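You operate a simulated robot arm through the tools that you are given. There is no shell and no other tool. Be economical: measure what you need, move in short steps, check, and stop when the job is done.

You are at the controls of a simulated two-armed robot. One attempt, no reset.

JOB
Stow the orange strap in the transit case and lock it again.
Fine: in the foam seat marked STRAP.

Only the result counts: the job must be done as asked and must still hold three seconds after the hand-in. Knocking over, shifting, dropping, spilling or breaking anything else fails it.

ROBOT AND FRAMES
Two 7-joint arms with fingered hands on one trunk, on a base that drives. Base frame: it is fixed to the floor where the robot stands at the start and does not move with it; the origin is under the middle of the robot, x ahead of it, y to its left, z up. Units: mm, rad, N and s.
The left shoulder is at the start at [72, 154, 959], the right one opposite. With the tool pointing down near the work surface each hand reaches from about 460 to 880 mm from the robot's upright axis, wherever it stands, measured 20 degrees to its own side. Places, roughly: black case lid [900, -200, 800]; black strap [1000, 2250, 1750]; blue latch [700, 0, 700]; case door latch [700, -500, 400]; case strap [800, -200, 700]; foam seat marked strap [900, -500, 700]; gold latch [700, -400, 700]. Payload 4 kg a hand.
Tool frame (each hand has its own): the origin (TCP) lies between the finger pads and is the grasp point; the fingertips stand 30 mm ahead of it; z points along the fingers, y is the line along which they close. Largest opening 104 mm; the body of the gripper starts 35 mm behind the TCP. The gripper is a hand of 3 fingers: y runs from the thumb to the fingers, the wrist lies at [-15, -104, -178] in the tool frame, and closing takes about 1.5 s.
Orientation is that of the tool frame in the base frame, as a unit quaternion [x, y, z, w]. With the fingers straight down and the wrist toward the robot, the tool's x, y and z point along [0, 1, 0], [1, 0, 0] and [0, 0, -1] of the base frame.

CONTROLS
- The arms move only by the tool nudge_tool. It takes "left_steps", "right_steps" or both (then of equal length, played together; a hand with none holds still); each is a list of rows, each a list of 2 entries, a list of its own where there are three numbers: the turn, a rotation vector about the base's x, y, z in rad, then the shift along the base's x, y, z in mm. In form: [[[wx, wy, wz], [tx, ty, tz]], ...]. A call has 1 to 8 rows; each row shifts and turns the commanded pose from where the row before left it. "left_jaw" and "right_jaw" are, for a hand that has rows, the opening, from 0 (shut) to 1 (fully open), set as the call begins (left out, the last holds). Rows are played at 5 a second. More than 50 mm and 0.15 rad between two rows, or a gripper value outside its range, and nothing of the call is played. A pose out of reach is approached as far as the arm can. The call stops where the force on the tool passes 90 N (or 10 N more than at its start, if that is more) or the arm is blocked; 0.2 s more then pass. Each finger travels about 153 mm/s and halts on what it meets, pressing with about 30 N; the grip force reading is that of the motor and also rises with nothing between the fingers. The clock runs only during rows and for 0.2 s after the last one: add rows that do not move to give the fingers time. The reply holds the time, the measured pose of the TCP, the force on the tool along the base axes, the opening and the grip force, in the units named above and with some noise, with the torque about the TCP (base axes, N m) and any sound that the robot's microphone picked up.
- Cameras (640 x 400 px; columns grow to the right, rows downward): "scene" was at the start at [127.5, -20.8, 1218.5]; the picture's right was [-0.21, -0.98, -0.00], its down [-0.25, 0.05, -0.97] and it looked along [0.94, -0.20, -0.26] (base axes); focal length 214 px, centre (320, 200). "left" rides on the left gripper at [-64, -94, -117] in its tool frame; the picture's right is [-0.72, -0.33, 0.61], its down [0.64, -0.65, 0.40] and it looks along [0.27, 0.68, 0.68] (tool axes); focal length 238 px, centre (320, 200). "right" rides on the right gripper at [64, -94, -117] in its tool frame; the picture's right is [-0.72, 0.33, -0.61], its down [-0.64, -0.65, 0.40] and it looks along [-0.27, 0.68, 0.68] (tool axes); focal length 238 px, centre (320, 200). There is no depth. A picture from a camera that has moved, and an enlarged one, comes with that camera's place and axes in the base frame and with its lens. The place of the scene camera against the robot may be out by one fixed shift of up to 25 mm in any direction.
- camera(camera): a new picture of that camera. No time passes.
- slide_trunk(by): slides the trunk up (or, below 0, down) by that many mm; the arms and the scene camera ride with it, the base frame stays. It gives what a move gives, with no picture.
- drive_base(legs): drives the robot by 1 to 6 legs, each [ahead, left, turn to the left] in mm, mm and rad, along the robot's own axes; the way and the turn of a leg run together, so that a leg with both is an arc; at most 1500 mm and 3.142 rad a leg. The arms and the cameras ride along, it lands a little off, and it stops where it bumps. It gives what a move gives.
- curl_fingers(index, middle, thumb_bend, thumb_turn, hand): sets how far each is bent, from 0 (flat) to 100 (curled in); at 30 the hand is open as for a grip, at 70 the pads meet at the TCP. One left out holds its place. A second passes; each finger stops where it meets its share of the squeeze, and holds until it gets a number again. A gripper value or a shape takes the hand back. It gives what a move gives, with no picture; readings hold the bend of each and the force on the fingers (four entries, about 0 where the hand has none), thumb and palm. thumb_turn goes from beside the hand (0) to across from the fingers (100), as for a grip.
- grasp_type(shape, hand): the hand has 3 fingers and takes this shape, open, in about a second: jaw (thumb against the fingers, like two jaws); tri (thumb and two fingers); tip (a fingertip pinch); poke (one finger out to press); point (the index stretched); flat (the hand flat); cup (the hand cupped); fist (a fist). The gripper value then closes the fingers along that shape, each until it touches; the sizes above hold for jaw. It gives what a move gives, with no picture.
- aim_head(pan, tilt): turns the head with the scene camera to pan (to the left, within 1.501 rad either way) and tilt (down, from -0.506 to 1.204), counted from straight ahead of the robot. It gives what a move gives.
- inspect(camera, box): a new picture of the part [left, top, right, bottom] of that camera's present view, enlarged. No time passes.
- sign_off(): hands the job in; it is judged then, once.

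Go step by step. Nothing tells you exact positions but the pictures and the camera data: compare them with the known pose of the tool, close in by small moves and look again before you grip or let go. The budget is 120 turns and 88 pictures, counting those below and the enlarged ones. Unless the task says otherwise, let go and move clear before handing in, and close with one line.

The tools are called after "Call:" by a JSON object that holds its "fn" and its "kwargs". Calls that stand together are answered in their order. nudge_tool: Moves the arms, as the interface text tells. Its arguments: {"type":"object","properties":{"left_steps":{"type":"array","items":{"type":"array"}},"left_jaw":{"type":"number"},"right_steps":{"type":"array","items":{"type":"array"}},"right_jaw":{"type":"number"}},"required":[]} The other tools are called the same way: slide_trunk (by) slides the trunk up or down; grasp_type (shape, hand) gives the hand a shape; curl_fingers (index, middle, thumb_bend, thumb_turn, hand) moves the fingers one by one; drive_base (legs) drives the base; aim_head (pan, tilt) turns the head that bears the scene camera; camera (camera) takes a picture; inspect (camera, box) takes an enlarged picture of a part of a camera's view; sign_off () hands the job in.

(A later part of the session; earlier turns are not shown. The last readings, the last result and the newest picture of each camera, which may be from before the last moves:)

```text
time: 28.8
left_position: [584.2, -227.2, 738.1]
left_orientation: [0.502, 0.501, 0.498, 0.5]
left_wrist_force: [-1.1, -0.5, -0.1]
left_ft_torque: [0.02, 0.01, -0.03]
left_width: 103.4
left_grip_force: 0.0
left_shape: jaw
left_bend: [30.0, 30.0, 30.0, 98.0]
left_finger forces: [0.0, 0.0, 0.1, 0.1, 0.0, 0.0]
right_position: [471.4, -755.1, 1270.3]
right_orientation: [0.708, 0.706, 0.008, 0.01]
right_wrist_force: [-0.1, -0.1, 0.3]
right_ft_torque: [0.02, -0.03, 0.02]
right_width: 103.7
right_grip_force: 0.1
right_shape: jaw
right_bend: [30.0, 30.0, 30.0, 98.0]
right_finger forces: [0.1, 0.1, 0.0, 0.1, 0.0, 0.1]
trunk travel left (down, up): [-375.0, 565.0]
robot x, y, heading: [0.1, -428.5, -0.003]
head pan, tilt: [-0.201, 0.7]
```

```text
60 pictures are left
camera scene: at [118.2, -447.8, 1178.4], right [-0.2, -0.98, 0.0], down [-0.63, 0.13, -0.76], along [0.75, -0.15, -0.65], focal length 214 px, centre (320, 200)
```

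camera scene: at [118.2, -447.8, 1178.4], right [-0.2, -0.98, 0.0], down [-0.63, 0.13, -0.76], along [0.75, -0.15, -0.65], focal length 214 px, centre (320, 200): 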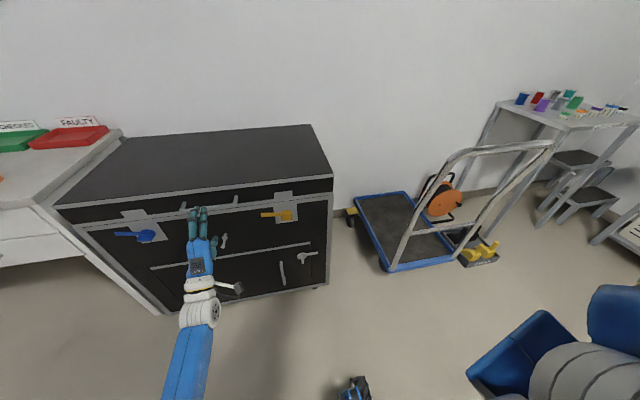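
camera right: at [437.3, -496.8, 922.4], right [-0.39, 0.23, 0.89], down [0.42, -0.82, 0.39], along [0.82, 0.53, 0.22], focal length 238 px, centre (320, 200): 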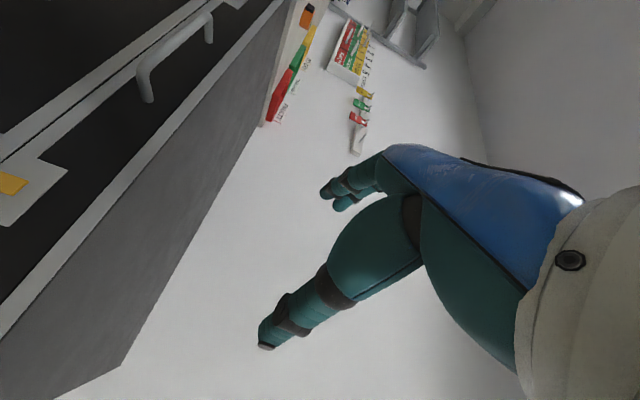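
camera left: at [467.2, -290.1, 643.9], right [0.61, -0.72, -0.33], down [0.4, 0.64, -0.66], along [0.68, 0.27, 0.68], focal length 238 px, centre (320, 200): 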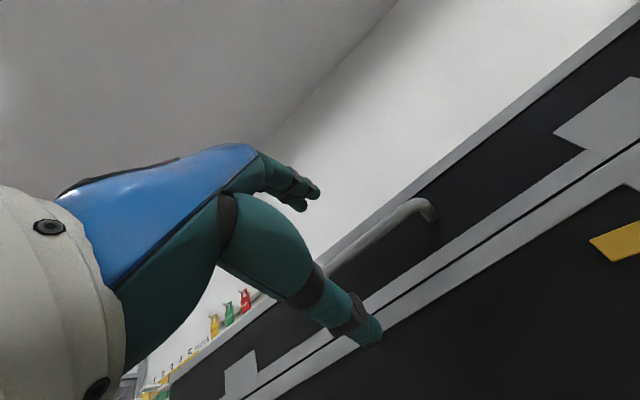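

The handle bar lies at about x 660, z 752. I'll advance around it and close.

Call:
{"fn": "nudge_tool", "kwargs": {"left_steps": [[[0, 0, 0], [0, 0, 14]], [[0, 0, 0], [35, 0, 0]], [[0, 0, 0], [36, 0, 0]]]}}

Call:
{"fn": "nudge_tool", "kwargs": {"left_steps": [[[0, 0, 0], [0, 0, 0]], [[0, 0, 0], [0, 0, 0]], [[0, 0, 0], [0, 0, 0]], [[0, 0, 0], [0, 0, 0]], [[0, 0, 0], [0, 0, 0]], [[0, 0, 0], [0, 0, 0]], [[0, 0, 0], [0, 0, 0]], [[0, 0, 0], [0, 0, 0]]], "left_jaw": 0}}

Call:
{"fn": "camera", "kwargs": {"camera": "left"}}

```text
time: 29.6
left_position: [655.0, -225.5, 751.2]
left_orientation: [0.502, 0.5, 0.497, 0.501]
left_wrist_force: [-0.3, -0.2, 0.9]
left_ft_torque: [0.0, 0.0, 0.01]
left_width: 103.4
left_grip_force: 0.0
left_shape: jaw
left_bend: [30.0, 30.0, 30.0, 98.0]
left_finger forces: [0.0, 0.1, 0.0, 0.0, 0.1, 0.0]
right_position: [472.7, -753.8, 1268.8]
right_orientation: [0.708, 0.706, 0.007, 0.01]
right_wrist_force: [-0.2, 0.2, -0.4]
right_ft_torque: [-0.01, -0.01, 0.01]
right_width: 104.0
right_grip_force: 0.1
right_shape: jaw
right_bend: [30.0, 30.0, 30.0, 98.0]
right_finger forces: [0.0, 0.0, 0.0, 0.1, 0.1, 0.0]
trunk travel left (down, up): [-375.0, 565.0]
robot x, y, heading: [-0.5, -431.6, -0.002]
head pan, tilt: [-0.201, 0.7]
```

```text
time: 31.4
left_position: [656.6, -226.4, 751.1]
left_orientation: [0.502, 0.501, 0.497, 0.5]
left_wrist_force: [5.0, -0.1, -1.6]
left_ft_torque: [-0.06, -0.02, 0.0]
left_width: 0.0
left_grip_force: 29.8
left_shape: jaw
left_bend: [70.0, 70.0, 64.0, 100.0]
left_finger forces: [10.1, 0.2, 0.0, 0.0, 10.8, 0.1]
right_position: [472.2, -755.1, 1269.3]
right_orientation: [0.708, 0.707, 0.008, 0.01]
right_wrist_force: [0.4, -0.7, 0.2]
right_ft_torque: [0.01, -0.02, 0.0]
right_width: 104.2
right_grip_force: 0.1
right_shape: jaw
right_bend: [30.0, 30.0, 30.0, 98.0]
right_finger forces: [0.0, 0.0, 0.0, 0.0, 0.1, 0.0]
trunk travel left (down, up): [-375.0, 565.0]
robot x, y, heading: [1.5, -432.5, -0.0]
head pan, tilt: [-0.201, 0.7]
```

```text
59 pictures are left
camera left: at [538.8, -290.3, 657.2], right [0.61, -0.72, -0.33], down [0.4, 0.64, -0.66], along [0.68, 0.27, 0.68], focal length 238 px, centre (320, 200)
```

left: 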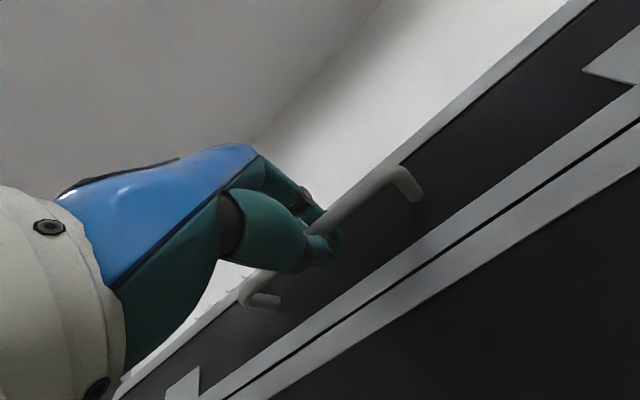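

The fingers are hooked around the bar. I'll lift gently along the hinge arc as a test.

Call:
{"fn": "nudge_tool", "kwargs": {"left_steps": [[[0, 0.04, 0], [1, 0, 19]], [[0, 0.04, 0], [2, 0, 19]], [[0, 0.04, 0], [3, 0, 19]], [[0, 0.04, 0], [4, 0, 19]]]}}

Call:
{"fn": "camera", "kwargs": {"camera": "left"}}

Call:
{"fn": "camera", "kwargs": {"camera": "scene"}}

```text
time: 32.4
left_position: [666.0, -225.2, 826.5]
left_orientation: [0.541, 0.54, 0.454, 0.457]
left_wrist_force: [12.8, -2.9, -5.5]
left_ft_torque: [-0.02, 0.01, 0.08]
left_width: 0.2
left_grip_force: 29.9
left_shape: jaw
left_bend: [70.0, 70.0, 64.0, 100.0]
left_finger forces: [10.7, 0.5, 0.0, 0.0, 9.1, 0.0]
right_position: [474.3, -755.8, 1267.6]
right_orientation: [0.707, 0.707, 0.006, 0.008]
right_wrist_force: [0.4, 0.1, 0.9]
right_ft_torque: [-0.01, -0.03, 0.01]
right_width: 103.9
right_grip_force: 0.0
right_shape: jaw
right_bend: [30.0, 30.0, 30.0, 98.0]
right_finger forces: [0.1, 0.0, 0.1, 0.0, 0.0, 0.1]
trunk travel left (down, up): [-375.0, 565.0]
robot x, y, heading: [0.8, -432.4, 0.001]
head pan, tilt: [-0.201, 0.7]
```

```text
58 pictures are left
camera left: at [536.3, -289.9, 752.4], right [0.55, -0.72, -0.42], down [0.29, 0.64, -0.71], along [0.79, 0.27, 0.56], focal length 238 px, centre (320, 200)
```

left: 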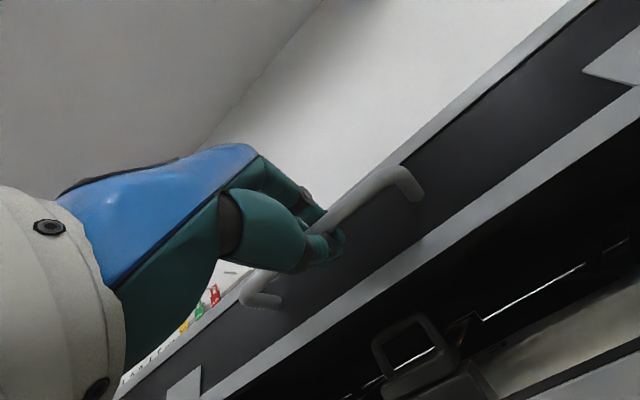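

```text
57 pictures are left
camera scene: at [122.5, -448.4, 1177.8], right [-0.2, -0.98, 0.0], down [-0.64, 0.13, -0.76], along [0.75, -0.15, -0.65], focal length 214 px, centre (320, 200)
```

scene: 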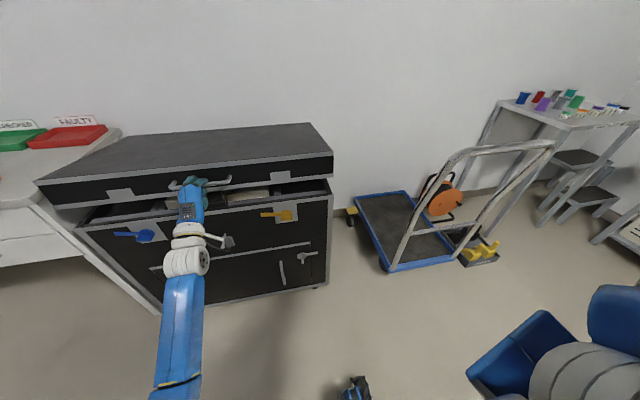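

The lid opens easily on the expected hinge arc, so I'll continue.

Call:
{"fn": "nudge_tool", "kwargs": {"left_steps": [[[0, 0.08, 0], [10.5, 0, 37.2]], [[0, 0.08, 0], [13.5, 0, 36.6]], [[0, 0.08, 0], [16.3, 0, 35.2]], [[0, 0.08, 0], [19.1, 0, 33.9]], [[0, 0.08, 0], [21.8, 0, 32.2]], [[0, 0.08, 0], [24.3, 0, 30.4]], [[0, 0.08, 0], [26.6, 0, 28.4]], [[0, 0.08, 0], [28.8, 0, 26.1]]]}}

Call:
{"fn": "camera", "kwargs": {"camera": "scene"}}

```text
time: 34.1
left_position: [828.4, -226.2, 1085.3]
left_orientation: [0.656, 0.658, 0.262, 0.263]
left_wrist_force: [8.3, -1.1, -6.5]
left_ft_torque: [-0.02, 0.03, 0.05]
left_width: 0.0
left_grip_force: 30.3
left_shape: jaw
left_bend: [70.0, 70.0, 64.0, 100.0]
left_finger forces: [12.4, 1.6, 0.0, 0.1, 5.4, 0.0]
right_position: [475.6, -755.8, 1268.9]
right_orientation: [0.707, 0.707, 0.006, 0.009]
right_wrist_force: [0.2, 0.3, 0.7]
right_ft_torque: [-0.01, -0.02, 0.0]
right_width: 104.1
right_grip_force: 0.1
right_shape: jaw
right_bend: [30.0, 30.0, 30.0, 98.0]
right_finger forces: [0.1, 0.0, 0.1, 0.0, 0.0, 0.0]
trunk travel left (down, up): [-375.0, 565.0]
robot x, y, heading: [-2.6, -431.4, -0.001]
head pan, tilt: [-0.201, 0.7]
```

```text
56 pictures are left
camera scene: at [123.9, -448.2, 1177.6], right [-0.2, -0.98, 0.0], down [-0.64, 0.13, -0.76], along [0.74, -0.15, -0.65], focal length 214 px, centre (320, 200)
```

scene: 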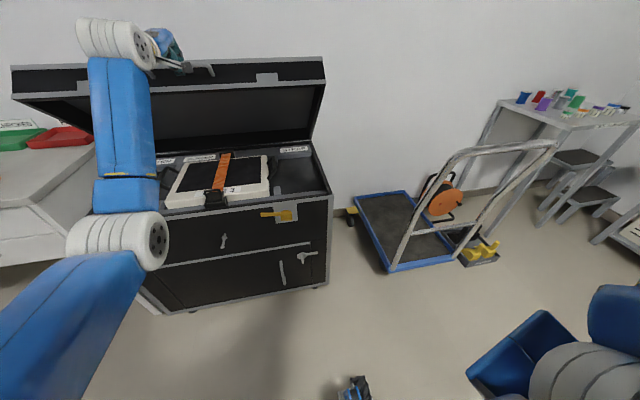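

The interior shows labelled foam seats and a strapped device. I'll open the lid further.

Call:
{"fn": "nudge_tool", "kwargs": {"left_steps": [[[0, 0.08, 0], [30.8, 0, 23.7]], [[0, 0.08, 0], [32.6, 0, 21.2]], [[0, 0.08, 0], [34.2, 0, 18.6]]]}}

```text
time: 35.0
left_position: [873.2, -225.5, 1124.1]
left_orientation: [0.678, 0.68, 0.197, 0.197]
left_wrist_force: [8.3, -2.6, -8.6]
left_ft_torque: [-0.07, 0.03, 0.01]
left_width: 0.0
left_grip_force: 29.7
left_shape: jaw
left_bend: [70.0, 70.0, 64.0, 100.0]
left_finger forces: [16.1, 10.7, 0.0, 0.0, 32.7, 0.1]
left hand out of reach, approached as far as the arm can: row 2, 3
right_position: [474.2, -756.5, 1267.8]
right_orientation: [0.708, 0.706, 0.007, 0.009]
right_wrist_force: [1.6, -0.3, -0.3]
right_ft_torque: [0.01, 0.09, -0.01]
right_width: 104.0
right_grip_force: 0.1
right_shape: jaw
right_bend: [30.0, 30.0, 30.0, 98.0]
right_finger forces: [0.1, 0.0, 0.0, 0.0, 0.1, 0.0]
trunk travel left (down, up): [-375.0, 565.0]
robot x, y, heading: [-1.8, -431.6, -0.003]
head pan, tilt: [-0.201, 0.7]
```

The left arm is at full stretch with the lid around 0.93 rad. I'll carry the motion on with small base and trunk moves along the arc, since the hook leaves some slack.

Call:
{"fn": "drive_base", "kwargs": {"legs": [[18, 0, 0]]}}

Call:
{"fn": "slide_trunk", "kwargs": {"by": 12}}

Call:
{"fn": "drive_base", "kwargs": {"legs": [[20, 0, 0]]}}

Call:
{"fn": "slide_trunk", "kwargs": {"by": 11}}

```text
time: 35.7
left_position: [886.8, -225.4, 1128.8]
left_orientation: [0.678, 0.678, 0.198, 0.201]
left_wrist_force: [-0.7, -1.8, 6.8]
left_ft_torque: [-0.12, -0.05, -0.01]
left_width: 0.0
left_grip_force: 30.0
left_shape: jaw
left_bend: [70.0, 70.0, 65.0, 100.0]
left_finger forces: [15.7, 3.4, 0.0, 0.0, 31.2, 0.0]
right_position: [489.3, -755.9, 1269.6]
right_orientation: [0.708, 0.706, 0.007, 0.01]
right_wrist_force: [0.4, -0.1, -0.2]
right_ft_torque: [0.02, 0.06, -0.02]
right_width: 104.3
right_grip_force: 0.0
right_shape: jaw
right_bend: [30.0, 30.0, 30.0, 98.0]
right_finger forces: [0.1, 0.0, 0.1, 0.0, 0.0, 0.1]
trunk travel left (down, up): [-375.0, 565.0]
robot x, y, heading: [18.5, -430.5, 0.002]
head pan, tilt: [-0.201, 0.7]
```

```text
time: 36.3
left_position: [893.1, -225.1, 1135.2]
left_orientation: [0.679, 0.68, 0.195, 0.197]
left_wrist_force: [10.9, -4.5, -14.4]
left_ft_torque: [-0.09, 0.08, 0.0]
left_width: 0.0
left_grip_force: 30.0
left_shape: jaw
left_bend: [70.0, 70.0, 64.0, 100.0]
left_finger forces: [17.5, 13.2, 0.0, 0.1, 35.2, 0.0]
right_position: [492.6, -753.7, 1279.4]
right_orientation: [0.708, 0.706, 0.007, 0.009]
right_wrist_force: [-0.7, -0.5, -0.2]
right_ft_torque: [0.01, -0.02, 0.03]
right_width: 103.8
right_grip_force: 0.1
right_shape: jaw
right_bend: [30.0, 30.0, 30.0, 98.0]
right_finger forces: [0.0, 0.0, 0.1, 0.0, 0.0, 0.0]
trunk travel left (down, up): [-387.0, 553.0]
robot x, y, heading: [19.9, -429.0, -0.002]
head pan, tilt: [-0.201, 0.7]
```

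```text
time: 37.1
left_position: [909.7, -225.4, 1143.1]
left_orientation: [0.678, 0.679, 0.198, 0.201]
left_wrist_force: [4.2, -2.4, -2.5]
left_ft_torque: [-0.11, 0.03, -0.02]
left_width: 0.0
left_grip_force: 30.4
left_shape: jaw
left_bend: [70.0, 70.0, 65.0, 100.0]
left_finger forces: [17.1, 10.1, 0.0, 0.0, 32.2, 0.0]
right_position: [510.8, -754.7, 1281.5]
right_orientation: [0.708, 0.706, 0.007, 0.009]
right_wrist_force: [-0.5, -0.3, -1.0]
right_ft_torque: [-0.01, 0.03, 0.01]
right_width: 104.0
right_grip_force: 0.0
right_shape: jaw
right_bend: [30.0, 30.0, 30.0, 98.0]
right_finger forces: [0.0, 0.1, 0.0, 0.0, 0.0, 0.1]
trunk travel left (down, up): [-387.0, 553.0]
robot x, y, heading: [38.2, -432.5, -0.004]
head pan, tilt: [-0.201, 0.7]
```

```text
time: 37.7
left_position: [914.6, -223.9, 1147.3]
left_orientation: [0.679, 0.68, 0.195, 0.197]
left_wrist_force: [15.3, -4.5, -23.1]
left_ft_torque: [-0.1, 0.17, -0.02]
left_width: 0.1
left_grip_force: 29.6
left_shape: jaw
left_bend: [70.0, 70.0, 65.0, 100.0]
left_finger forces: [16.9, 14.9, 0.1, 0.0, 35.9, 0.1]
right_position: [513.1, -753.8, 1291.7]
right_orientation: [0.708, 0.706, 0.006, 0.01]
right_wrist_force: [0.3, -0.4, -0.5]
right_ft_torque: [0.0, -0.03, 0.0]
right_width: 104.1
right_grip_force: 0.1
right_shape: jaw
right_bend: [30.0, 30.0, 30.0, 98.0]
right_finger forces: [0.0, 0.0, 0.0, 0.0, 0.0, 0.0]
trunk travel left (down, up): [-398.0, 542.0]
robot x, y, heading: [34.3, -429.5, -0.005]
head pan, tilt: [-0.201, 0.7]
```

This works with low forces, so I'll continue.

Call:
{"fn": "drive_base", "kwargs": {"legs": [[30, 0, 0]]}}

Call:
{"fn": "slide_trunk", "kwargs": {"by": 10}}

Call:
{"fn": "drive_base", "kwargs": {"legs": [[32, 0, 0]]}}

Call:
{"fn": "slide_trunk", "kwargs": {"by": 9}}

Call:
{"fn": "drive_base", "kwargs": {"legs": [[32, 0, 0]]}}

Call:
{"fn": "camera", "kwargs": {"camera": "scene"}}

```text
time: 38.5
left_position: [939.3, -223.4, 1156.9]
left_orientation: [0.678, 0.678, 0.199, 0.203]
left_wrist_force: [6.0, -3.5, -5.7]
left_ft_torque: [-0.04, 0.12, -0.02]
left_width: 0.0
left_grip_force: 29.5
left_shape: jaw
left_bend: [70.0, 70.0, 65.0, 100.0]
left_finger forces: [17.4, 11.0, 0.1, 0.0, 32.7, 0.1]
right_position: [537.8, -753.4, 1291.3]
right_orientation: [0.708, 0.706, 0.007, 0.01]
right_wrist_force: [0.9, -0.4, -0.3]
right_ft_torque: [-0.01, 0.02, -0.01]
right_width: 103.9
right_grip_force: 0.2
right_shape: jaw
right_bend: [30.0, 30.0, 30.0, 98.0]
right_finger forces: [0.0, 0.1, 0.0, 0.0, 0.0, 0.1]
trunk travel left (down, up): [-398.0, 542.0]
robot x, y, heading: [64.8, -427.7, -0.005]
head pan, tilt: [-0.201, 0.7]
```

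```text
time: 39.1
left_position: [943.5, -223.2, 1159.5]
left_orientation: [0.679, 0.679, 0.196, 0.2]
left_wrist_force: [15.6, -4.3, -27.2]
left_ft_torque: [-0.1, 0.19, -0.08]
left_width: 0.0
left_grip_force: 30.5
left_shape: jaw
left_bend: [70.0, 70.0, 65.0, 100.0]
left_finger forces: [16.7, 15.6, 0.0, 0.0, 36.9, 0.1]
right_position: [540.0, -753.4, 1302.9]
right_orientation: [0.707, 0.707, 0.006, 0.01]
right_wrist_force: [0.0, 0.6, -0.4]
right_ft_torque: [-0.01, -0.02, -0.03]
right_width: 104.0
right_grip_force: 0.1
right_shape: jaw
right_bend: [30.0, 30.0, 30.0, 98.0]
right_finger forces: [0.0, 0.0, 0.1, 0.0, 0.0, 0.0]
trunk travel left (down, up): [-408.0, 532.0]
robot x, y, heading: [66.5, -428.7, -0.001]
head pan, tilt: [-0.201, 0.7]
```

```text
time: 40.0
left_position: [969.8, -225.3, 1169.4]
left_orientation: [0.677, 0.678, 0.2, 0.204]
left_wrist_force: [8.0, -5.6, -13.3]
left_ft_torque: [-0.08, 0.13, -0.03]
left_width: 0.0
left_grip_force: 30.0
left_shape: jaw
left_bend: [70.0, 70.0, 65.0, 100.0]
left_finger forces: [17.4, 12.0, 0.0, 0.0, 33.9, 0.1]
right_position: [568.3, -753.0, 1302.2]
right_orientation: [0.708, 0.706, 0.007, 0.011]
right_wrist_force: [0.8, -1.0, -0.3]
right_ft_torque: [0.01, 0.06, -0.02]
right_width: 103.9
right_grip_force: 0.0
right_shape: jaw
right_bend: [30.0, 30.0, 30.0, 98.0]
right_finger forces: [0.0, 0.0, 0.0, 0.0, 0.0, 0.0]
trunk travel left (down, up): [-408.0, 532.0]
robot x, y, heading: [101.8, -428.7, -0.001]
head pan, tilt: [-0.201, 0.7]
```

```text
time: 40.5
left_position: [972.7, -223.6, 1171.6]
left_orientation: [0.679, 0.679, 0.195, 0.199]
left_wrist_force: [13.9, -5.1, -30.4]
left_ft_torque: [-0.12, 0.24, -0.06]
left_width: 0.1
left_grip_force: 30.5
left_shape: jaw
left_bend: [70.0, 70.0, 65.0, 100.0]
left_finger forces: [15.8, 15.9, 0.0, 0.0, 37.9, 0.1]
right_position: [566.8, -752.8, 1312.1]
right_orientation: [0.708, 0.706, 0.007, 0.012]
right_wrist_force: [-0.1, -0.2, -0.5]
right_ft_torque: [-0.03, -0.01, -0.04]
right_width: 104.1
right_grip_force: 0.0
right_shape: jaw
right_bend: [30.0, 30.0, 30.0, 98.0]
right_finger forces: [0.1, 0.1, 0.1, 0.0, 0.1, 0.1]
trunk travel left (down, up): [-417.0, 523.0]
robot x, y, heading: [98.6, -430.6, -0.002]
head pan, tilt: [-0.201, 0.7]
```

```text
time: 41.4
left_position: [1000.5, -225.0, 1179.6]
left_orientation: [0.678, 0.677, 0.2, 0.205]
left_wrist_force: [8.8, -5.6, -18.6]
left_ft_torque: [-0.06, 0.23, -0.02]
left_width: 0.1
left_grip_force: 29.8
left_shape: jaw
left_bend: [70.0, 70.0, 65.0, 100.0]
left_finger forces: [16.6, 12.7, 0.0, 0.0, 35.1, 0.1]
right_position: [597.9, -753.9, 1312.6]
right_orientation: [0.708, 0.706, 0.009, 0.012]
right_wrist_force: [-0.1, -0.6, 0.5]
right_ft_torque: [-0.02, 0.03, -0.01]
right_width: 104.0
right_grip_force: 0.1
right_shape: jaw
right_bend: [30.0, 30.0, 30.0, 98.0]
right_finger forces: [0.0, 0.0, 0.0, 0.0, 0.0, 0.1]
trunk travel left (down, up): [-417.0, 523.0]
robot x, y, heading: [132.9, -433.5, -0.004]
head pan, tilt: [-0.201, 0.7]
```

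```text
55 pictures are left
camera scene: at [260.3, -448.3, 1218.9], right [-0.2, -0.98, 0.0], down [-0.64, 0.13, -0.76], along [0.74, -0.15, -0.65], focal length 214 px, centre (320, 200)
```

scene: 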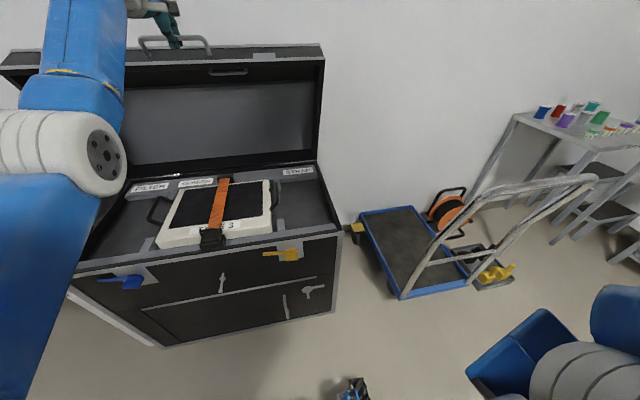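

Call:
{"fn": "drive_base", "kwargs": {"legs": [[40, 0, 0]]}}

Call:
{"fn": "drive_base", "kwargs": {"legs": [[40, 0, 0]]}}

Call:
{"fn": "slide_trunk", "kwargs": {"by": 4}}

Call:
{"fn": "drive_base", "kwargs": {"legs": [[40, 0, 0]]}}

```text
time: 42.3
left_position: [1036.7, -226.0, 1185.7]
left_orientation: [0.676, 0.677, 0.203, 0.208]
left_wrist_force: [4.4, -4.3, -7.0]
left_ft_torque: [-0.03, 0.07, 0.04]
left_width: 0.0
left_grip_force: 30.2
left_shape: jaw
left_bend: [70.0, 70.0, 66.0, 100.0]
left_finger forces: [16.5, 5.9, 0.0, 0.0, 33.6, 0.1]
right_position: [628.8, -753.5, 1316.7]
right_orientation: [0.707, 0.707, 0.01, 0.014]
right_wrist_force: [-0.1, -0.2, -0.2]
right_ft_torque: [0.01, 0.05, 0.03]
right_width: 104.0
right_grip_force: 0.0
right_shape: jaw
right_bend: [30.0, 30.0, 30.0, 98.0]
right_finger forces: [0.0, 0.1, 0.0, 0.0, 0.1, 0.0]
trunk travel left (down, up): [-417.0, 523.0]
robot x, y, heading: [174.5, -429.8, 0.0]
head pan, tilt: [-0.201, 0.7]
```

```text
time: 43.1
left_position: [1070.7, -224.8, 1190.4]
left_orientation: [0.677, 0.675, 0.204, 0.21]
left_wrist_force: [3.1, -2.5, -3.0]
left_ft_torque: [-0.04, 0.0, 0.02]
left_width: 0.0
left_grip_force: 29.6
left_shape: jaw
left_bend: [70.0, 70.0, 66.0, 100.0]
left_finger forces: [15.6, 5.2, 0.0, 0.0, 33.3, 0.1]
right_position: [662.7, -752.2, 1318.7]
right_orientation: [0.707, 0.707, 0.011, 0.016]
right_wrist_force: [0.5, 0.2, 0.8]
right_ft_torque: [0.0, 0.0, 0.0]
right_width: 103.8
right_grip_force: 0.2
right_shape: jaw
right_bend: [30.0, 30.0, 30.0, 98.0]
right_finger forces: [0.0, 0.1, 0.0, 0.1, 0.0, 0.1]
trunk travel left (down, up): [-417.0, 523.0]
robot x, y, heading: [210.1, -430.9, -0.0]
head pan, tilt: [-0.201, 0.7]
```

```text
time: 43.7
left_position: [1072.5, -224.3, 1192.2]
left_orientation: [0.678, 0.676, 0.202, 0.208]
left_wrist_force: [5.4, -1.3, -16.1]
left_ft_torque: [-0.03, 0.15, 0.0]
left_width: 0.0
left_grip_force: 30.1
left_shape: jaw
left_bend: [70.0, 70.0, 65.0, 100.0]
left_finger forces: [15.1, 5.8, 0.1, 0.0, 37.8, 0.1]
right_position: [662.8, -751.7, 1323.3]
right_orientation: [0.707, 0.707, 0.011, 0.016]
right_wrist_force: [0.3, -0.2, 0.1]
right_ft_torque: [-0.01, 0.01, 0.0]
right_width: 103.8
right_grip_force: 0.0
right_shape: jaw
right_bend: [30.0, 30.0, 30.0, 98.0]
right_finger forces: [0.0, 0.1, 0.0, 0.1, 0.1, 0.0]
trunk travel left (down, up): [-421.0, 519.0]
robot x, y, heading: [211.3, -430.4, -0.001]
head pan, tilt: [-0.201, 0.7]
```

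```text
time: 44.5
left_position: [1110.6, -224.5, 1194.5]
left_orientation: [0.677, 0.675, 0.203, 0.21]
left_wrist_force: [4.7, -3.1, -14.4]
left_ft_torque: [-0.04, 0.17, 0.02]
left_width: 0.0
left_grip_force: 30.0
left_shape: jaw
left_bend: [70.0, 70.0, 65.0, 100.0]
left_finger forces: [14.4, 5.8, 0.1, 0.0, 36.3, 0.0]
right_position: [702.1, -751.0, 1323.2]
right_orientation: [0.707, 0.706, 0.011, 0.017]
right_wrist_force: [0.0, -0.3, -1.1]
right_ft_torque: [0.0, 0.03, 0.0]
right_width: 104.0
right_grip_force: 0.0
right_shape: jaw
right_bend: [30.0, 30.0, 30.0, 98.0]
right_finger forces: [0.1, 0.0, 0.0, 0.0, 0.0, 0.0]
trunk travel left (down, up): [-421.0, 519.0]
robot x, y, heading: [250.0, -431.0, 0.002]
head pan, tilt: [-0.201, 0.7]
```

Call:
{"fn": "drive_base", "kwargs": {"legs": [[35, 0, 0]]}}

Call:
{"fn": "drive_base", "kwargs": {"legs": [[30, 0, 0]]}}

Call:
{"fn": "camera", "kwargs": {"camera": "scene"}}

Call:
{"fn": "camera", "kwargs": {"camera": "left"}}

```text
time: 45.4
left_position: [1141.7, -224.8, 1194.7]
left_orientation: [0.677, 0.675, 0.204, 0.21]
left_wrist_force: [3.5, -2.2, -17.4]
left_ft_torque: [-0.01, 0.2, -0.01]
left_width: 0.2
left_grip_force: 29.6
left_shape: jaw
left_bend: [70.0, 70.0, 65.0, 100.0]
left_finger forces: [13.5, 5.6, 0.1, 0.0, 37.9, 0.1]
right_position: [733.1, -751.6, 1325.3]
right_orientation: [0.707, 0.707, 0.014, 0.019]
right_wrist_force: [0.2, 0.7, -0.3]
right_ft_torque: [-0.05, 0.04, 0.0]
right_width: 103.9
right_grip_force: 0.0
right_shape: jaw
right_bend: [30.0, 30.0, 30.0, 98.0]
right_finger forces: [0.1, 0.0, 0.0, 0.0, 0.0, 0.0]
trunk travel left (down, up): [-421.0, 519.0]
robot x, y, heading: [281.3, -427.2, 0.004]
head pan, tilt: [-0.201, 0.7]
```

```text
time: 46.2
left_position: [1169.9, -224.7, 1194.2]
left_orientation: [0.678, 0.675, 0.202, 0.209]
left_wrist_force: [1.3, -1.9, -23.8]
left_ft_torque: [-0.02, 0.21, 0.0]
left_width: 0.0
left_grip_force: 30.0
left_shape: jaw
left_bend: [70.0, 70.0, 65.0, 100.0]
left_finger forces: [12.8, 5.4, 0.0, 0.0, 40.6, 0.1]
right_position: [759.9, -750.2, 1326.6]
right_orientation: [0.706, 0.707, 0.018, 0.021]
right_wrist_force: [-0.1, -0.3, -0.1]
right_ft_torque: [0.02, 0.03, -0.04]
right_width: 103.8
right_grip_force: 0.3
right_shape: jaw
right_bend: [30.0, 30.0, 30.0, 98.0]
right_finger forces: [0.0, 0.0, 0.0, 0.0, 0.1, 0.1]
trunk travel left (down, up): [-421.0, 519.0]
robot x, y, heading: [314.6, -434.7, 0.001]
head pan, tilt: [-0.201, 0.7]
```

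```text
54 pictures are left
camera scene: at [439.6, -446.6, 1223.2], right [-0.2, -0.98, 0.0], down [-0.64, 0.13, -0.76], along [0.74, -0.15, -0.65], focal length 214 px, centre (320, 200)
```

scene: 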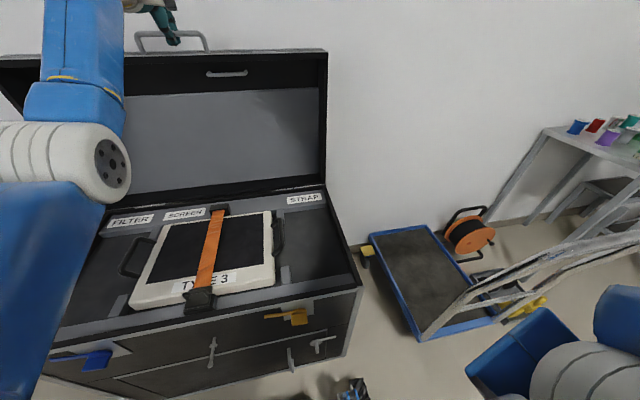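

```text
53 pictures are left
camera left: at [1027.1, -287.9, 1239.0], right [0.06, -0.72, -0.69], down [-0.32, 0.64, -0.7], along [0.95, 0.26, -0.19], focal length 238 px, centre (320, 200)
```

left: 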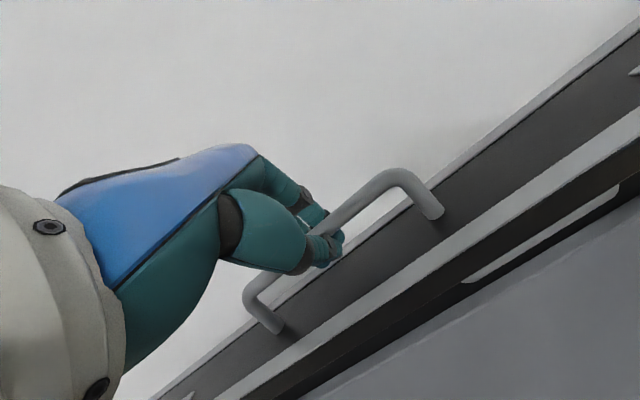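

The lid is about vertical and past its balance point. I can see seats marked FILTER, SCREEN and STRAP, with STRAP on the right, so the orange roll on the bench goes there. I'll push on a little further to find the lid's stop.

Call:
{"fn": "nudge_tool", "kwargs": {"left_steps": [[[0, 0.02, 0], [20, 0, -4]], [[0, 0.02, 0], [20, 0, -6]]]}}

```text
time: 46.9
left_position: [1179.2, -225.0, 1189.6]
left_orientation: [0.679, 0.677, 0.197, 0.202]
left_wrist_force: [7.2, 3.2, 16.7]
left_ft_torque: [-0.11, -0.14, 0.03]
left_width: 0.0
left_grip_force: 30.4
left_shape: jaw
left_bend: [70.0, 70.0, 66.0, 100.0]
left_finger forces: [17.9, 4.4, 0.0, 0.0, 0.5, 0.0]
left hand out of reach, approached as far as the arm can: row 1, 2
right_position: [749.1, -751.4, 1332.5]
right_orientation: [0.706, 0.708, 0.023, 0.025]
right_wrist_force: [0.1, -0.4, -0.2]
right_ft_torque: [0.0, 0.01, -0.01]
right_width: 103.6
right_grip_force: 0.1
right_shape: jaw
right_bend: [30.0, 30.0, 30.0, 98.0]
right_finger forces: [0.0, 0.0, 0.0, 0.1, 0.1, 0.1]
trunk travel left (down, up): [-421.0, 519.0]
robot x, y, heading: [313.5, -431.3, -0.002]
head pan, tilt: [-0.201, 0.7]
```

Call:
{"fn": "drive_base", "kwargs": {"legs": [[30, 0, 0]]}}

Call:
{"fn": "camera", "kwargs": {"camera": "scene"}}

```text
time: 47.7
left_position: [1209.3, -224.4, 1179.1]
left_orientation: [0.681, 0.68, 0.19, 0.194]
left_wrist_force: [3.8, -1.0, -1.6]
left_ft_torque: [0.0, 0.05, 0.02]
left_width: 0.0
left_grip_force: 30.1
left_shape: jaw
left_bend: [70.0, 70.0, 67.0, 100.0]
left_finger forces: [4.0, 0.1, 0.1, 0.1, 1.9, 0.0]
right_position: [777.9, -751.2, 1331.3]
right_orientation: [0.705, 0.708, 0.023, 0.024]
right_wrist_force: [0.2, 0.5, -0.3]
right_ft_torque: [0.0, -0.02, -0.01]
right_width: 103.9
right_grip_force: 0.0
right_shape: jaw
right_bend: [30.0, 30.0, 30.0, 98.0]
right_finger forces: [0.0, 0.1, 0.1, 0.0, 0.0, 0.0]
trunk travel left (down, up): [-421.0, 519.0]
robot x, y, heading: [346.3, -430.7, -0.005]
head pan, tilt: [-0.201, 0.7]
```

```text
52 pictures are left
camera scene: at [461.9, -448.0, 1224.3], right [-0.2, -0.98, 0.0], down [-0.63, 0.13, -0.76], along [0.75, -0.15, -0.64], focal length 214 px, centre (320, 200)
```

scene: 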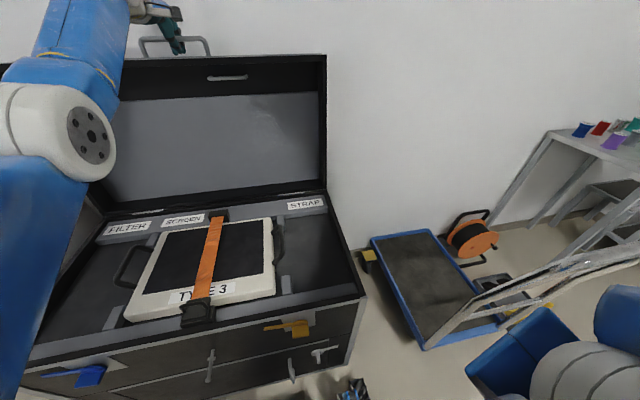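

Call:
{"fn": "nudge_tool", "kwargs": {"left_steps": [[[0, 0, 0], [0, 0, 0]], [[0, 0, 0], [0, 0, 0]], [[0, 0, 0], [0, 0, 0]], [[0, 0, 0], [0, 0, 0]], [[0, 0, 0], [0, 0, 0]]], "left_jaw": 1}}

Call:
{"fn": "camera", "kwargs": {"camera": "left"}}

```text
time: 48.9
left_position: [1205.5, -226.8, 1191.5]
left_orientation: [0.68, 0.677, 0.197, 0.201]
left_wrist_force: [5.3, 1.3, 31.5]
left_ft_torque: [-0.05, 0.04, 0.04]
left_width: 56.1
left_grip_force: 0.1
left_shape: jaw
left_bend: [30.0, 30.0, 51.0, 100.0]
left_finger forces: [0.1, 0.0, 0.0, 0.1, 32.7, 0.0]
right_position: [771.8, -753.1, 1333.7]
right_orientation: [0.705, 0.708, 0.026, 0.026]
right_wrist_force: [0.8, 0.5, 0.3]
right_ft_torque: [0.01, 0.02, 0.03]
right_width: 103.9
right_grip_force: 0.1
right_shape: jaw
right_bend: [30.0, 30.0, 30.0, 98.0]
right_finger forces: [0.0, 0.1, 0.1, 0.0, 0.1, 0.1]
trunk travel left (down, up): [-421.0, 519.0]
robot x, y, heading: [341.5, -429.5, -0.0]
head pan, tilt: [-0.201, 0.7]
```

```text
51 pictures are left
camera left: at [1061.9, -290.6, 1238.5], right [0.05, -0.72, -0.69], down [-0.33, 0.64, -0.7], along [0.94, 0.26, -0.2], focal length 238 px, centre (320, 200)
```

left: 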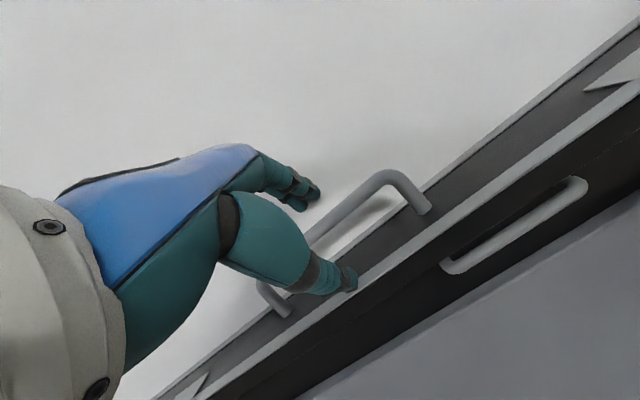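

The thumb rests on the lid edge. I'll retreat along the finger axis, mostly upward, to clear the bar.

Call:
{"fn": "nudge_tool", "kwargs": {"left_steps": [[[0, 0, 0], [-10, 0, 17]], [[0, 0, 0], [-14, 0, 26]], [[0, 0, 0], [-18, 0, 30]], [[0, 0, 0], [-25, 0, 30]], [[0, 0, 0], [-35, 0, 10]], [[0, 0, 0], [-40, 0, 0]]]}}

Call:
{"fn": "camera", "kwargs": {"camera": "left"}}

Call:
{"fn": "camera", "kwargs": {"camera": "scene"}}

```text
time: 50.3
left_position: [1067.5, -224.3, 1293.8]
left_orientation: [0.682, 0.679, 0.189, 0.195]
left_wrist_force: [0.0, 0.3, -0.1]
left_ft_torque: [-0.02, -0.02, 0.01]
left_width: 103.7
left_grip_force: 0.1
left_shape: jaw
left_bend: [30.0, 30.0, 30.0, 98.0]
left_finger forces: [0.0, 0.0, 0.0, 0.0, 0.0, 0.0]
right_position: [777.0, -750.1, 1333.6]
right_orientation: [0.705, 0.709, 0.025, 0.026]
right_wrist_force: [-0.8, -0.4, -0.5]
right_ft_torque: [-0.01, -0.03, 0.02]
right_width: 104.0
right_grip_force: 0.1
right_shape: jaw
right_bend: [30.0, 30.0, 30.0, 98.0]
right_finger forces: [0.0, 0.0, 0.0, 0.1, 0.0, 0.0]
trunk travel left (down, up): [-421.0, 519.0]
robot x, y, heading: [343.8, -425.0, -0.003]
head pan, tilt: [-0.201, 0.7]
```

```text
50 pictures are left
camera left: at [925.3, -287.7, 1342.9], right [0.04, -0.72, -0.69], down [-0.34, 0.64, -0.69], along [0.94, 0.26, -0.22], focal length 238 px, centre (320, 200)
```

left: 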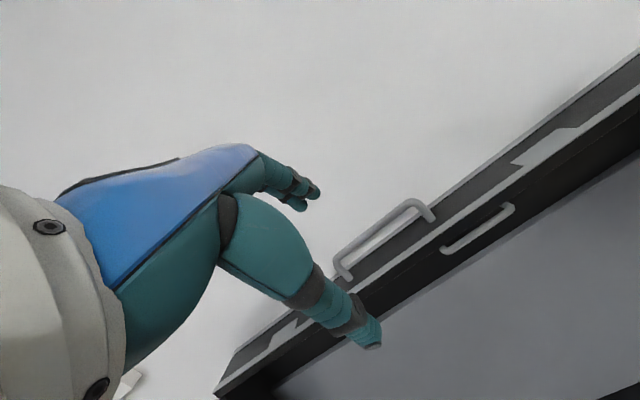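

```text
49 pictures are left
camera scene: at [462.8, -447.3, 1224.5], right [-0.2, -0.98, 0.0], down [-0.63, 0.13, -0.76], along [0.75, -0.15, -0.65], focal length 214 px, centre (320, 200)
```

scene: 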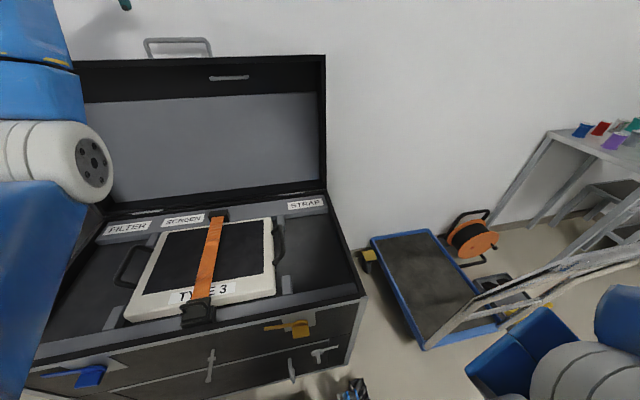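

The lid stays open on its own. I'll enlarge the view of the seats.

Call:
{"fn": "inspect", "kwargs": {"camera": "scene", "box": [200, 170, 370, 340]}}

Call:
{"fn": "camera", "kwargs": {"camera": "right"}}

```text
2.35 times, centred on (285, 255) of scene
camera zoom: at [462.8, -447.3, 1224.5], right [-0.2, -0.98, 0.0], down [-0.63, 0.13, -0.76], along [0.75, -0.15, -0.65], focal length 505 px, centre (402, 71)
```

zoom: 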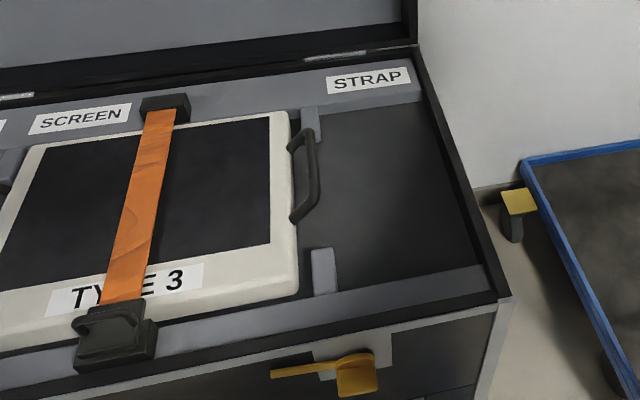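

```text
47 pictures are left
camera right: at [675.4, -687.0, 1443.2], right [0.28, -0.72, 0.64], down [-0.62, -0.64, -0.45], along [0.73, -0.27, -0.63], focal length 238 px, centre (320, 200)
```

right: 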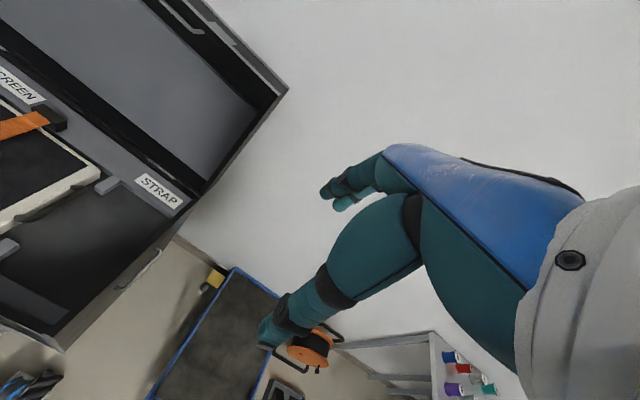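

The STRAP seat is a large recess centred near [850,-510,690]. The lid holds, so I'll drive back and left to the bench for the orange roll.

Call:
{"fn": "drive_base", "kwargs": {"legs": [[-260, 0, 0], [0, 640, 0]]}}

Call:
{"fn": "aim_head", "kwargs": {"pan": 0.3, "tilt": 0.6}}

Call:
{"fn": "camera", "kwargs": {"camera": "scene"}}

Call:
{"fn": "camera", "kwargs": {"camera": "left"}}

```text
time: 55.3
left_position: [810.4, 407.5, 1293.4]
left_orientation: [0.683, 0.678, 0.191, 0.192]
left_wrist_force: [1.0, 0.0, 0.2]
left_ft_torque: [0.03, -0.01, 0.02]
left_width: 103.9
left_grip_force: 0.0
left_shape: jaw
left_bend: [30.0, 30.0, 30.0, 98.0]
left_finger forces: [0.0, 0.0, 0.0, 0.0, 0.0, 0.0]
right_position: [519.7, -118.5, 1331.5]
right_orientation: [0.706, 0.707, 0.026, 0.024]
right_wrist_force: [0.3, -0.4, 0.3]
right_ft_torque: [0.02, -0.03, 0.03]
right_width: 103.8
right_grip_force: 0.0
right_shape: jaw
right_bend: [30.0, 30.0, 30.0, 98.0]
right_finger forces: [0.0, 0.0, 0.0, 0.0, 0.0, 0.1]
trunk travel left (down, up): [-421.0, 519.0]
robot x, y, heading: [86.6, 210.7, -0.002]
head pan, tilt: [-0.201, 0.7]
```

```text
time: 56.2
left_position: [808.9, 412.2, 1293.5]
left_orientation: [0.683, 0.678, 0.19, 0.195]
left_wrist_force: [1.1, -0.3, -0.6]
left_ft_torque: [0.02, 0.04, 0.03]
left_width: 103.8
left_grip_force: 0.0
left_shape: jaw
left_bend: [30.0, 30.0, 30.0, 98.0]
left_finger forces: [0.0, 0.0, 0.1, 0.0, 0.0, 0.1]
right_position: [519.4, -112.6, 1334.0]
right_orientation: [0.706, 0.707, 0.026, 0.027]
right_wrist_force: [0.0, -0.1, -0.4]
right_ft_torque: [0.02, -0.03, 0.04]
right_width: 103.9
right_grip_force: 0.0
right_shape: jaw
right_bend: [30.0, 30.0, 30.0, 98.0]
right_finger forces: [0.0, 0.0, 0.0, 0.1, 0.1, 0.0]
trunk travel left (down, up): [-421.0, 519.0]
robot x, y, heading: [83.2, 207.6, -0.003]
head pan, tilt: [0.3, 0.6]
```

```text
46 pictures are left
camera scene: at [207.0, 233.3, 1233.0], right [0.29, -0.96, 0.0], down [-0.54, -0.16, -0.82], along [0.79, 0.24, -0.57], focal length 214 px, centre (320, 200)
```

scene: 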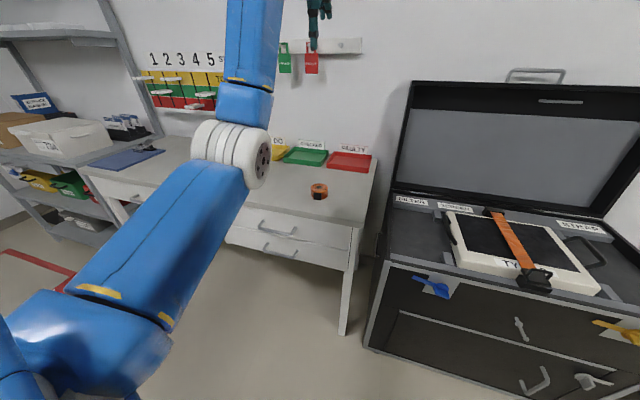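

```text
45 pictures are left
camera left: at [666.8, 349.2, 1343.6], right [0.04, -0.72, -0.69], down [-0.34, 0.64, -0.69], along [0.94, 0.26, -0.22], focal length 238 px, centre (320, 200)
```

left: 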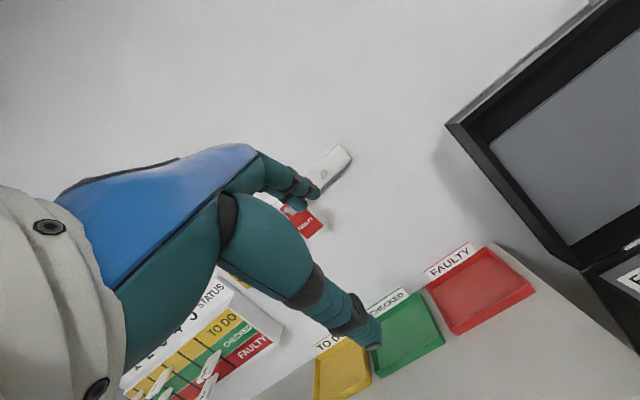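

I'll turn the left hand to point down and lower it so its camera sees the strap.

Call:
{"fn": "nudge_tool", "kwargs": {"left_steps": [[[0, 0.135, 0], [-10, 0, -35]], [[0, 0.135, 0], [-5, 5, -35]], [[0, 0.135, 0], [0, 5, -35]], [[0, 0.135, 0], [0, 5, -35]], [[0, 0, 0], [0, 5, -40]], [[0, 0, 0], [0, 5, -40]]]}}

Call:
{"fn": "camera", "kwargs": {"camera": "left"}}

Call:
{"fn": "camera", "kwargs": {"camera": "scene"}}

```text
time: 57.6
left_position: [794.8, 438.5, 1072.3]
left_orientation: [0.708, 0.706, 0.0, 0.007]
left_wrist_force: [0.5, 0.1, 0.6]
left_ft_torque: [0.01, 0.0, 0.0]
left_width: 103.8
left_grip_force: 0.2
left_shape: jaw
left_bend: [30.0, 30.0, 30.0, 98.0]
left_finger forces: [0.0, 0.0, 0.0, 0.0, 0.0, 0.0]
right_position: [518.9, -111.1, 1333.6]
right_orientation: [0.706, 0.708, 0.026, 0.026]
right_wrist_force: [0.5, 0.1, -0.6]
right_ft_torque: [-0.04, 0.04, 0.03]
right_width: 104.1
right_grip_force: 0.0
right_shape: jaw
right_bend: [30.0, 30.0, 30.0, 98.0]
right_finger forces: [0.0, 0.0, 0.0, 0.0, 0.0, 0.0]
trunk travel left (down, up): [-421.0, 519.0]
robot x, y, heading: [83.5, 209.3, -0.006]
head pan, tilt: [0.3, 0.6]
```

```text
44 pictures are left
camera left: at [698.3, 375.9, 1187.8], right [-0.32, -0.72, -0.61], down [-0.65, 0.64, -0.42], along [0.69, 0.26, -0.67], focal length 238 px, centre (320, 200)
```

left: 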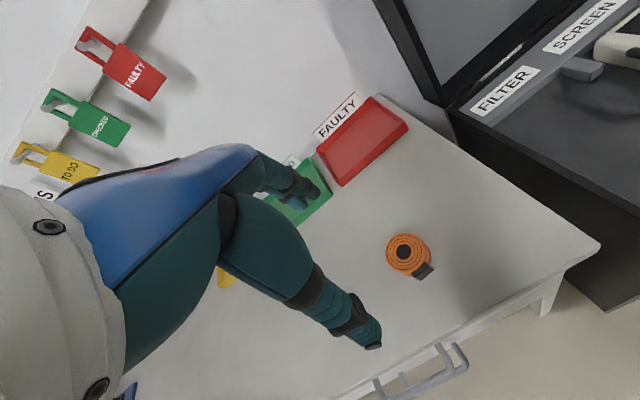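

```text
43 pictures are left
camera scene: at [208.2, 234.7, 1232.9], right [0.29, -0.96, 0.0], down [-0.54, -0.17, -0.82], along [0.79, 0.24, -0.57], focal length 214 px, centre (320, 200)
```

scene: 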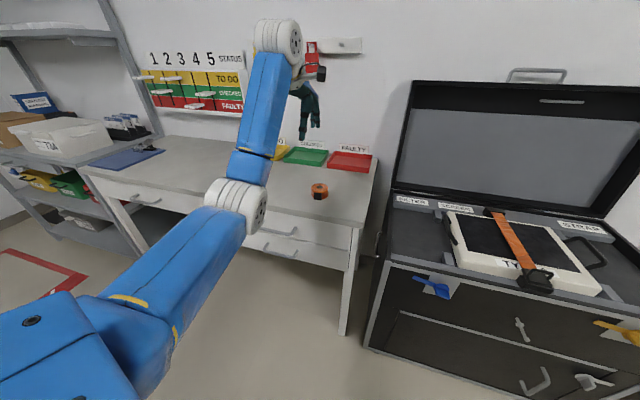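

Call:
{"fn": "inspect", "kwargs": {"camera": "left", "box": [360, 210, 460, 300]}}

Call:
{"fn": "inspect", "kwargs": {"camera": "scene", "box": [280, 160, 360, 220]}}

```text
4.44 times, centred on (410, 255) of left
camera zoom: at [698.3, 375.9, 1187.8], right [-0.32, -0.72, -0.61], down [-0.65, 0.64, -0.42], along [0.69, 0.26, -0.67], focal length 1059 px, centre (-80, -44)
```

zoom: 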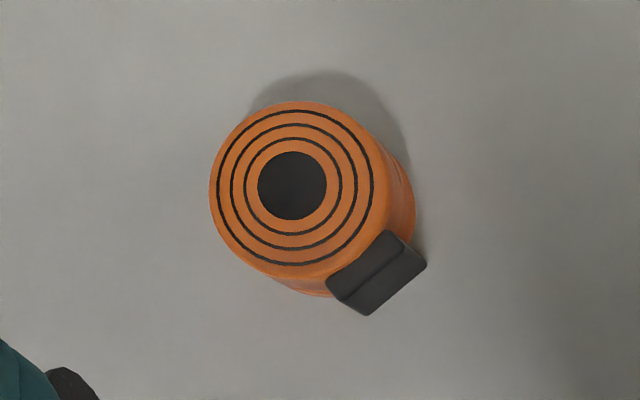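

```text
6.67 times, centred on (320, 190) of scene
camera zoom: at [208.2, 234.7, 1232.9], right [0.29, -0.96, 0.0], down [-0.54, -0.17, -0.82], along [0.79, 0.24, -0.57], focal length 1430 px, centre (320, 267)
```

zoom: 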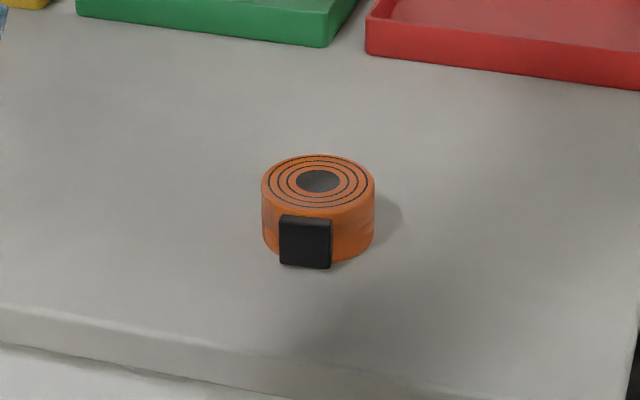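

The strap roll is about 60 mm across and 38 mm tall, with its top near [854,429,838] and the buckle on the robot's side. I'll yaw the left hand so it closes along y, avoiding the buckle, and hover above it.

Call:
{"fn": "nudge_tool", "kwargs": {"left_steps": [[[0, 0, -0.145], [7, 0, -14]], [[0, 0, -0.145], [7, 0, -14]], [[0, 0, -0.145], [7, -2, -14]], [[0, 0, -0.145], [7, -2, -14]], [[0, 0, -0.145], [7, -2, -14]], [[0, 0, -0.145], [7, -2, -14]], [[0, 0, -0.145], [7, -1, -10]], [[0, 0, -0.145], [7, -1, -10]]]}}

Call:
{"fn": "nudge_tool", "kwargs": {"left_steps": [[[0, 0, -0.137], [1, 0, -10]], [[0, 0, -0.137], [1, 0, -10]], [[0, 0, -0.137], [1, 0, -10]], [[0, 0, 0], [0, 0, 0]]]}}

Call:
{"fn": "camera", "kwargs": {"camera": "left"}}

Call:
{"fn": "camera", "kwargs": {"camera": "scene"}}

```text
time: 59.5
left_position: [827.6, 429.6, 964.2]
left_orientation: [0.98, 0.201, -0.003, 0.006]
left_wrist_force: [0.2, -0.6, 0.8]
left_ft_torque: [0.03, -0.03, 0.03]
left_width: 103.8
left_grip_force: 0.0
left_shape: jaw
left_bend: [30.0, 30.0, 30.0, 98.0]
left_finger forces: [0.1, 0.1, 0.0, 0.0, 0.0, 0.1]
left hand out of reach, approached as far as the arm can: row 8
right_position: [518.8, -111.8, 1333.6]
right_orientation: [0.705, 0.708, 0.026, 0.027]
right_wrist_force: [-0.8, 0.3, 0.6]
right_ft_torque: [-0.02, 0.0, 0.01]
right_width: 104.0
right_grip_force: 0.1
right_shape: jaw
right_bend: [30.0, 30.0, 30.0, 98.0]
right_finger forces: [0.0, 0.1, 0.0, 0.0, 0.0, 0.0]
trunk travel left (down, up): [-421.0, 519.0]
robot x, y, heading: [82.9, 209.4, -0.003]
head pan, tilt: [0.3, 0.6]
```

```text
time: 60.5
left_position: [792.3, 432.9, 924.6]
left_orientation: [1.0, -0.002, -0.005, 0.006]
left_wrist_force: [-0.3, 0.8, 0.1]
left_ft_torque: [-0.01, 0.02, 0.02]
left_width: 103.9
left_grip_force: 0.0
left_shape: jaw
left_bend: [30.0, 30.0, 30.0, 98.0]
left_finger forces: [0.1, 0.0, 0.0, 0.0, 0.0, 0.1]
left hand out of reach, approached as far as the arm can: row 1, 2, 3
right_position: [516.7, -111.6, 1334.4]
right_orientation: [0.705, 0.708, 0.026, 0.026]
right_wrist_force: [0.0, -0.6, 0.0]
right_ft_torque: [-0.01, 0.01, 0.01]
right_width: 103.9
right_grip_force: 0.0
right_shape: jaw
right_bend: [30.0, 30.0, 30.0, 98.0]
right_finger forces: [0.0, 0.1, 0.0, 0.0, 0.0, 0.0]
trunk travel left (down, up): [-421.0, 519.0]
robot x, y, heading: [89.5, 207.9, -0.006]
head pan, tilt: [0.3, 0.6]
```

```text
40 pictures are left
camera left: at [729.3, 527.0, 1040.9], right [-0.72, 0.32, -0.61], down [0.64, 0.64, -0.42], along [0.26, -0.69, -0.67], focal length 238 px, centre (320, 200)
```

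left: 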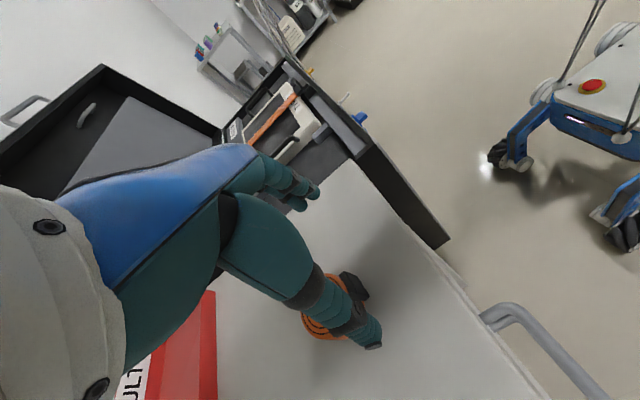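

```text
39 pictures are left
camera scene: at [207.2, 233.6, 1233.0], right [0.29, -0.96, 0.0], down [-0.54, -0.16, -0.82], along [0.79, 0.24, -0.57], focal length 214 px, centre (320, 200)
```

scene: 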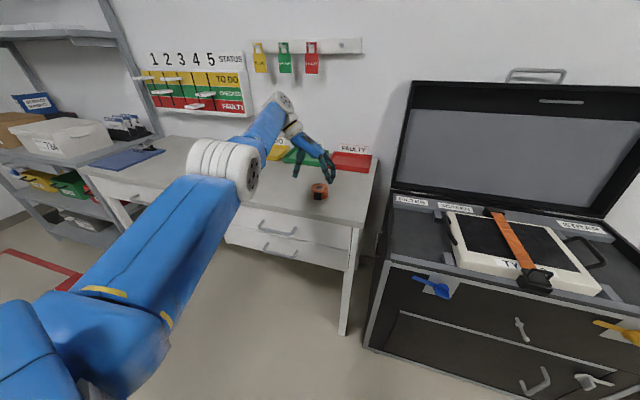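

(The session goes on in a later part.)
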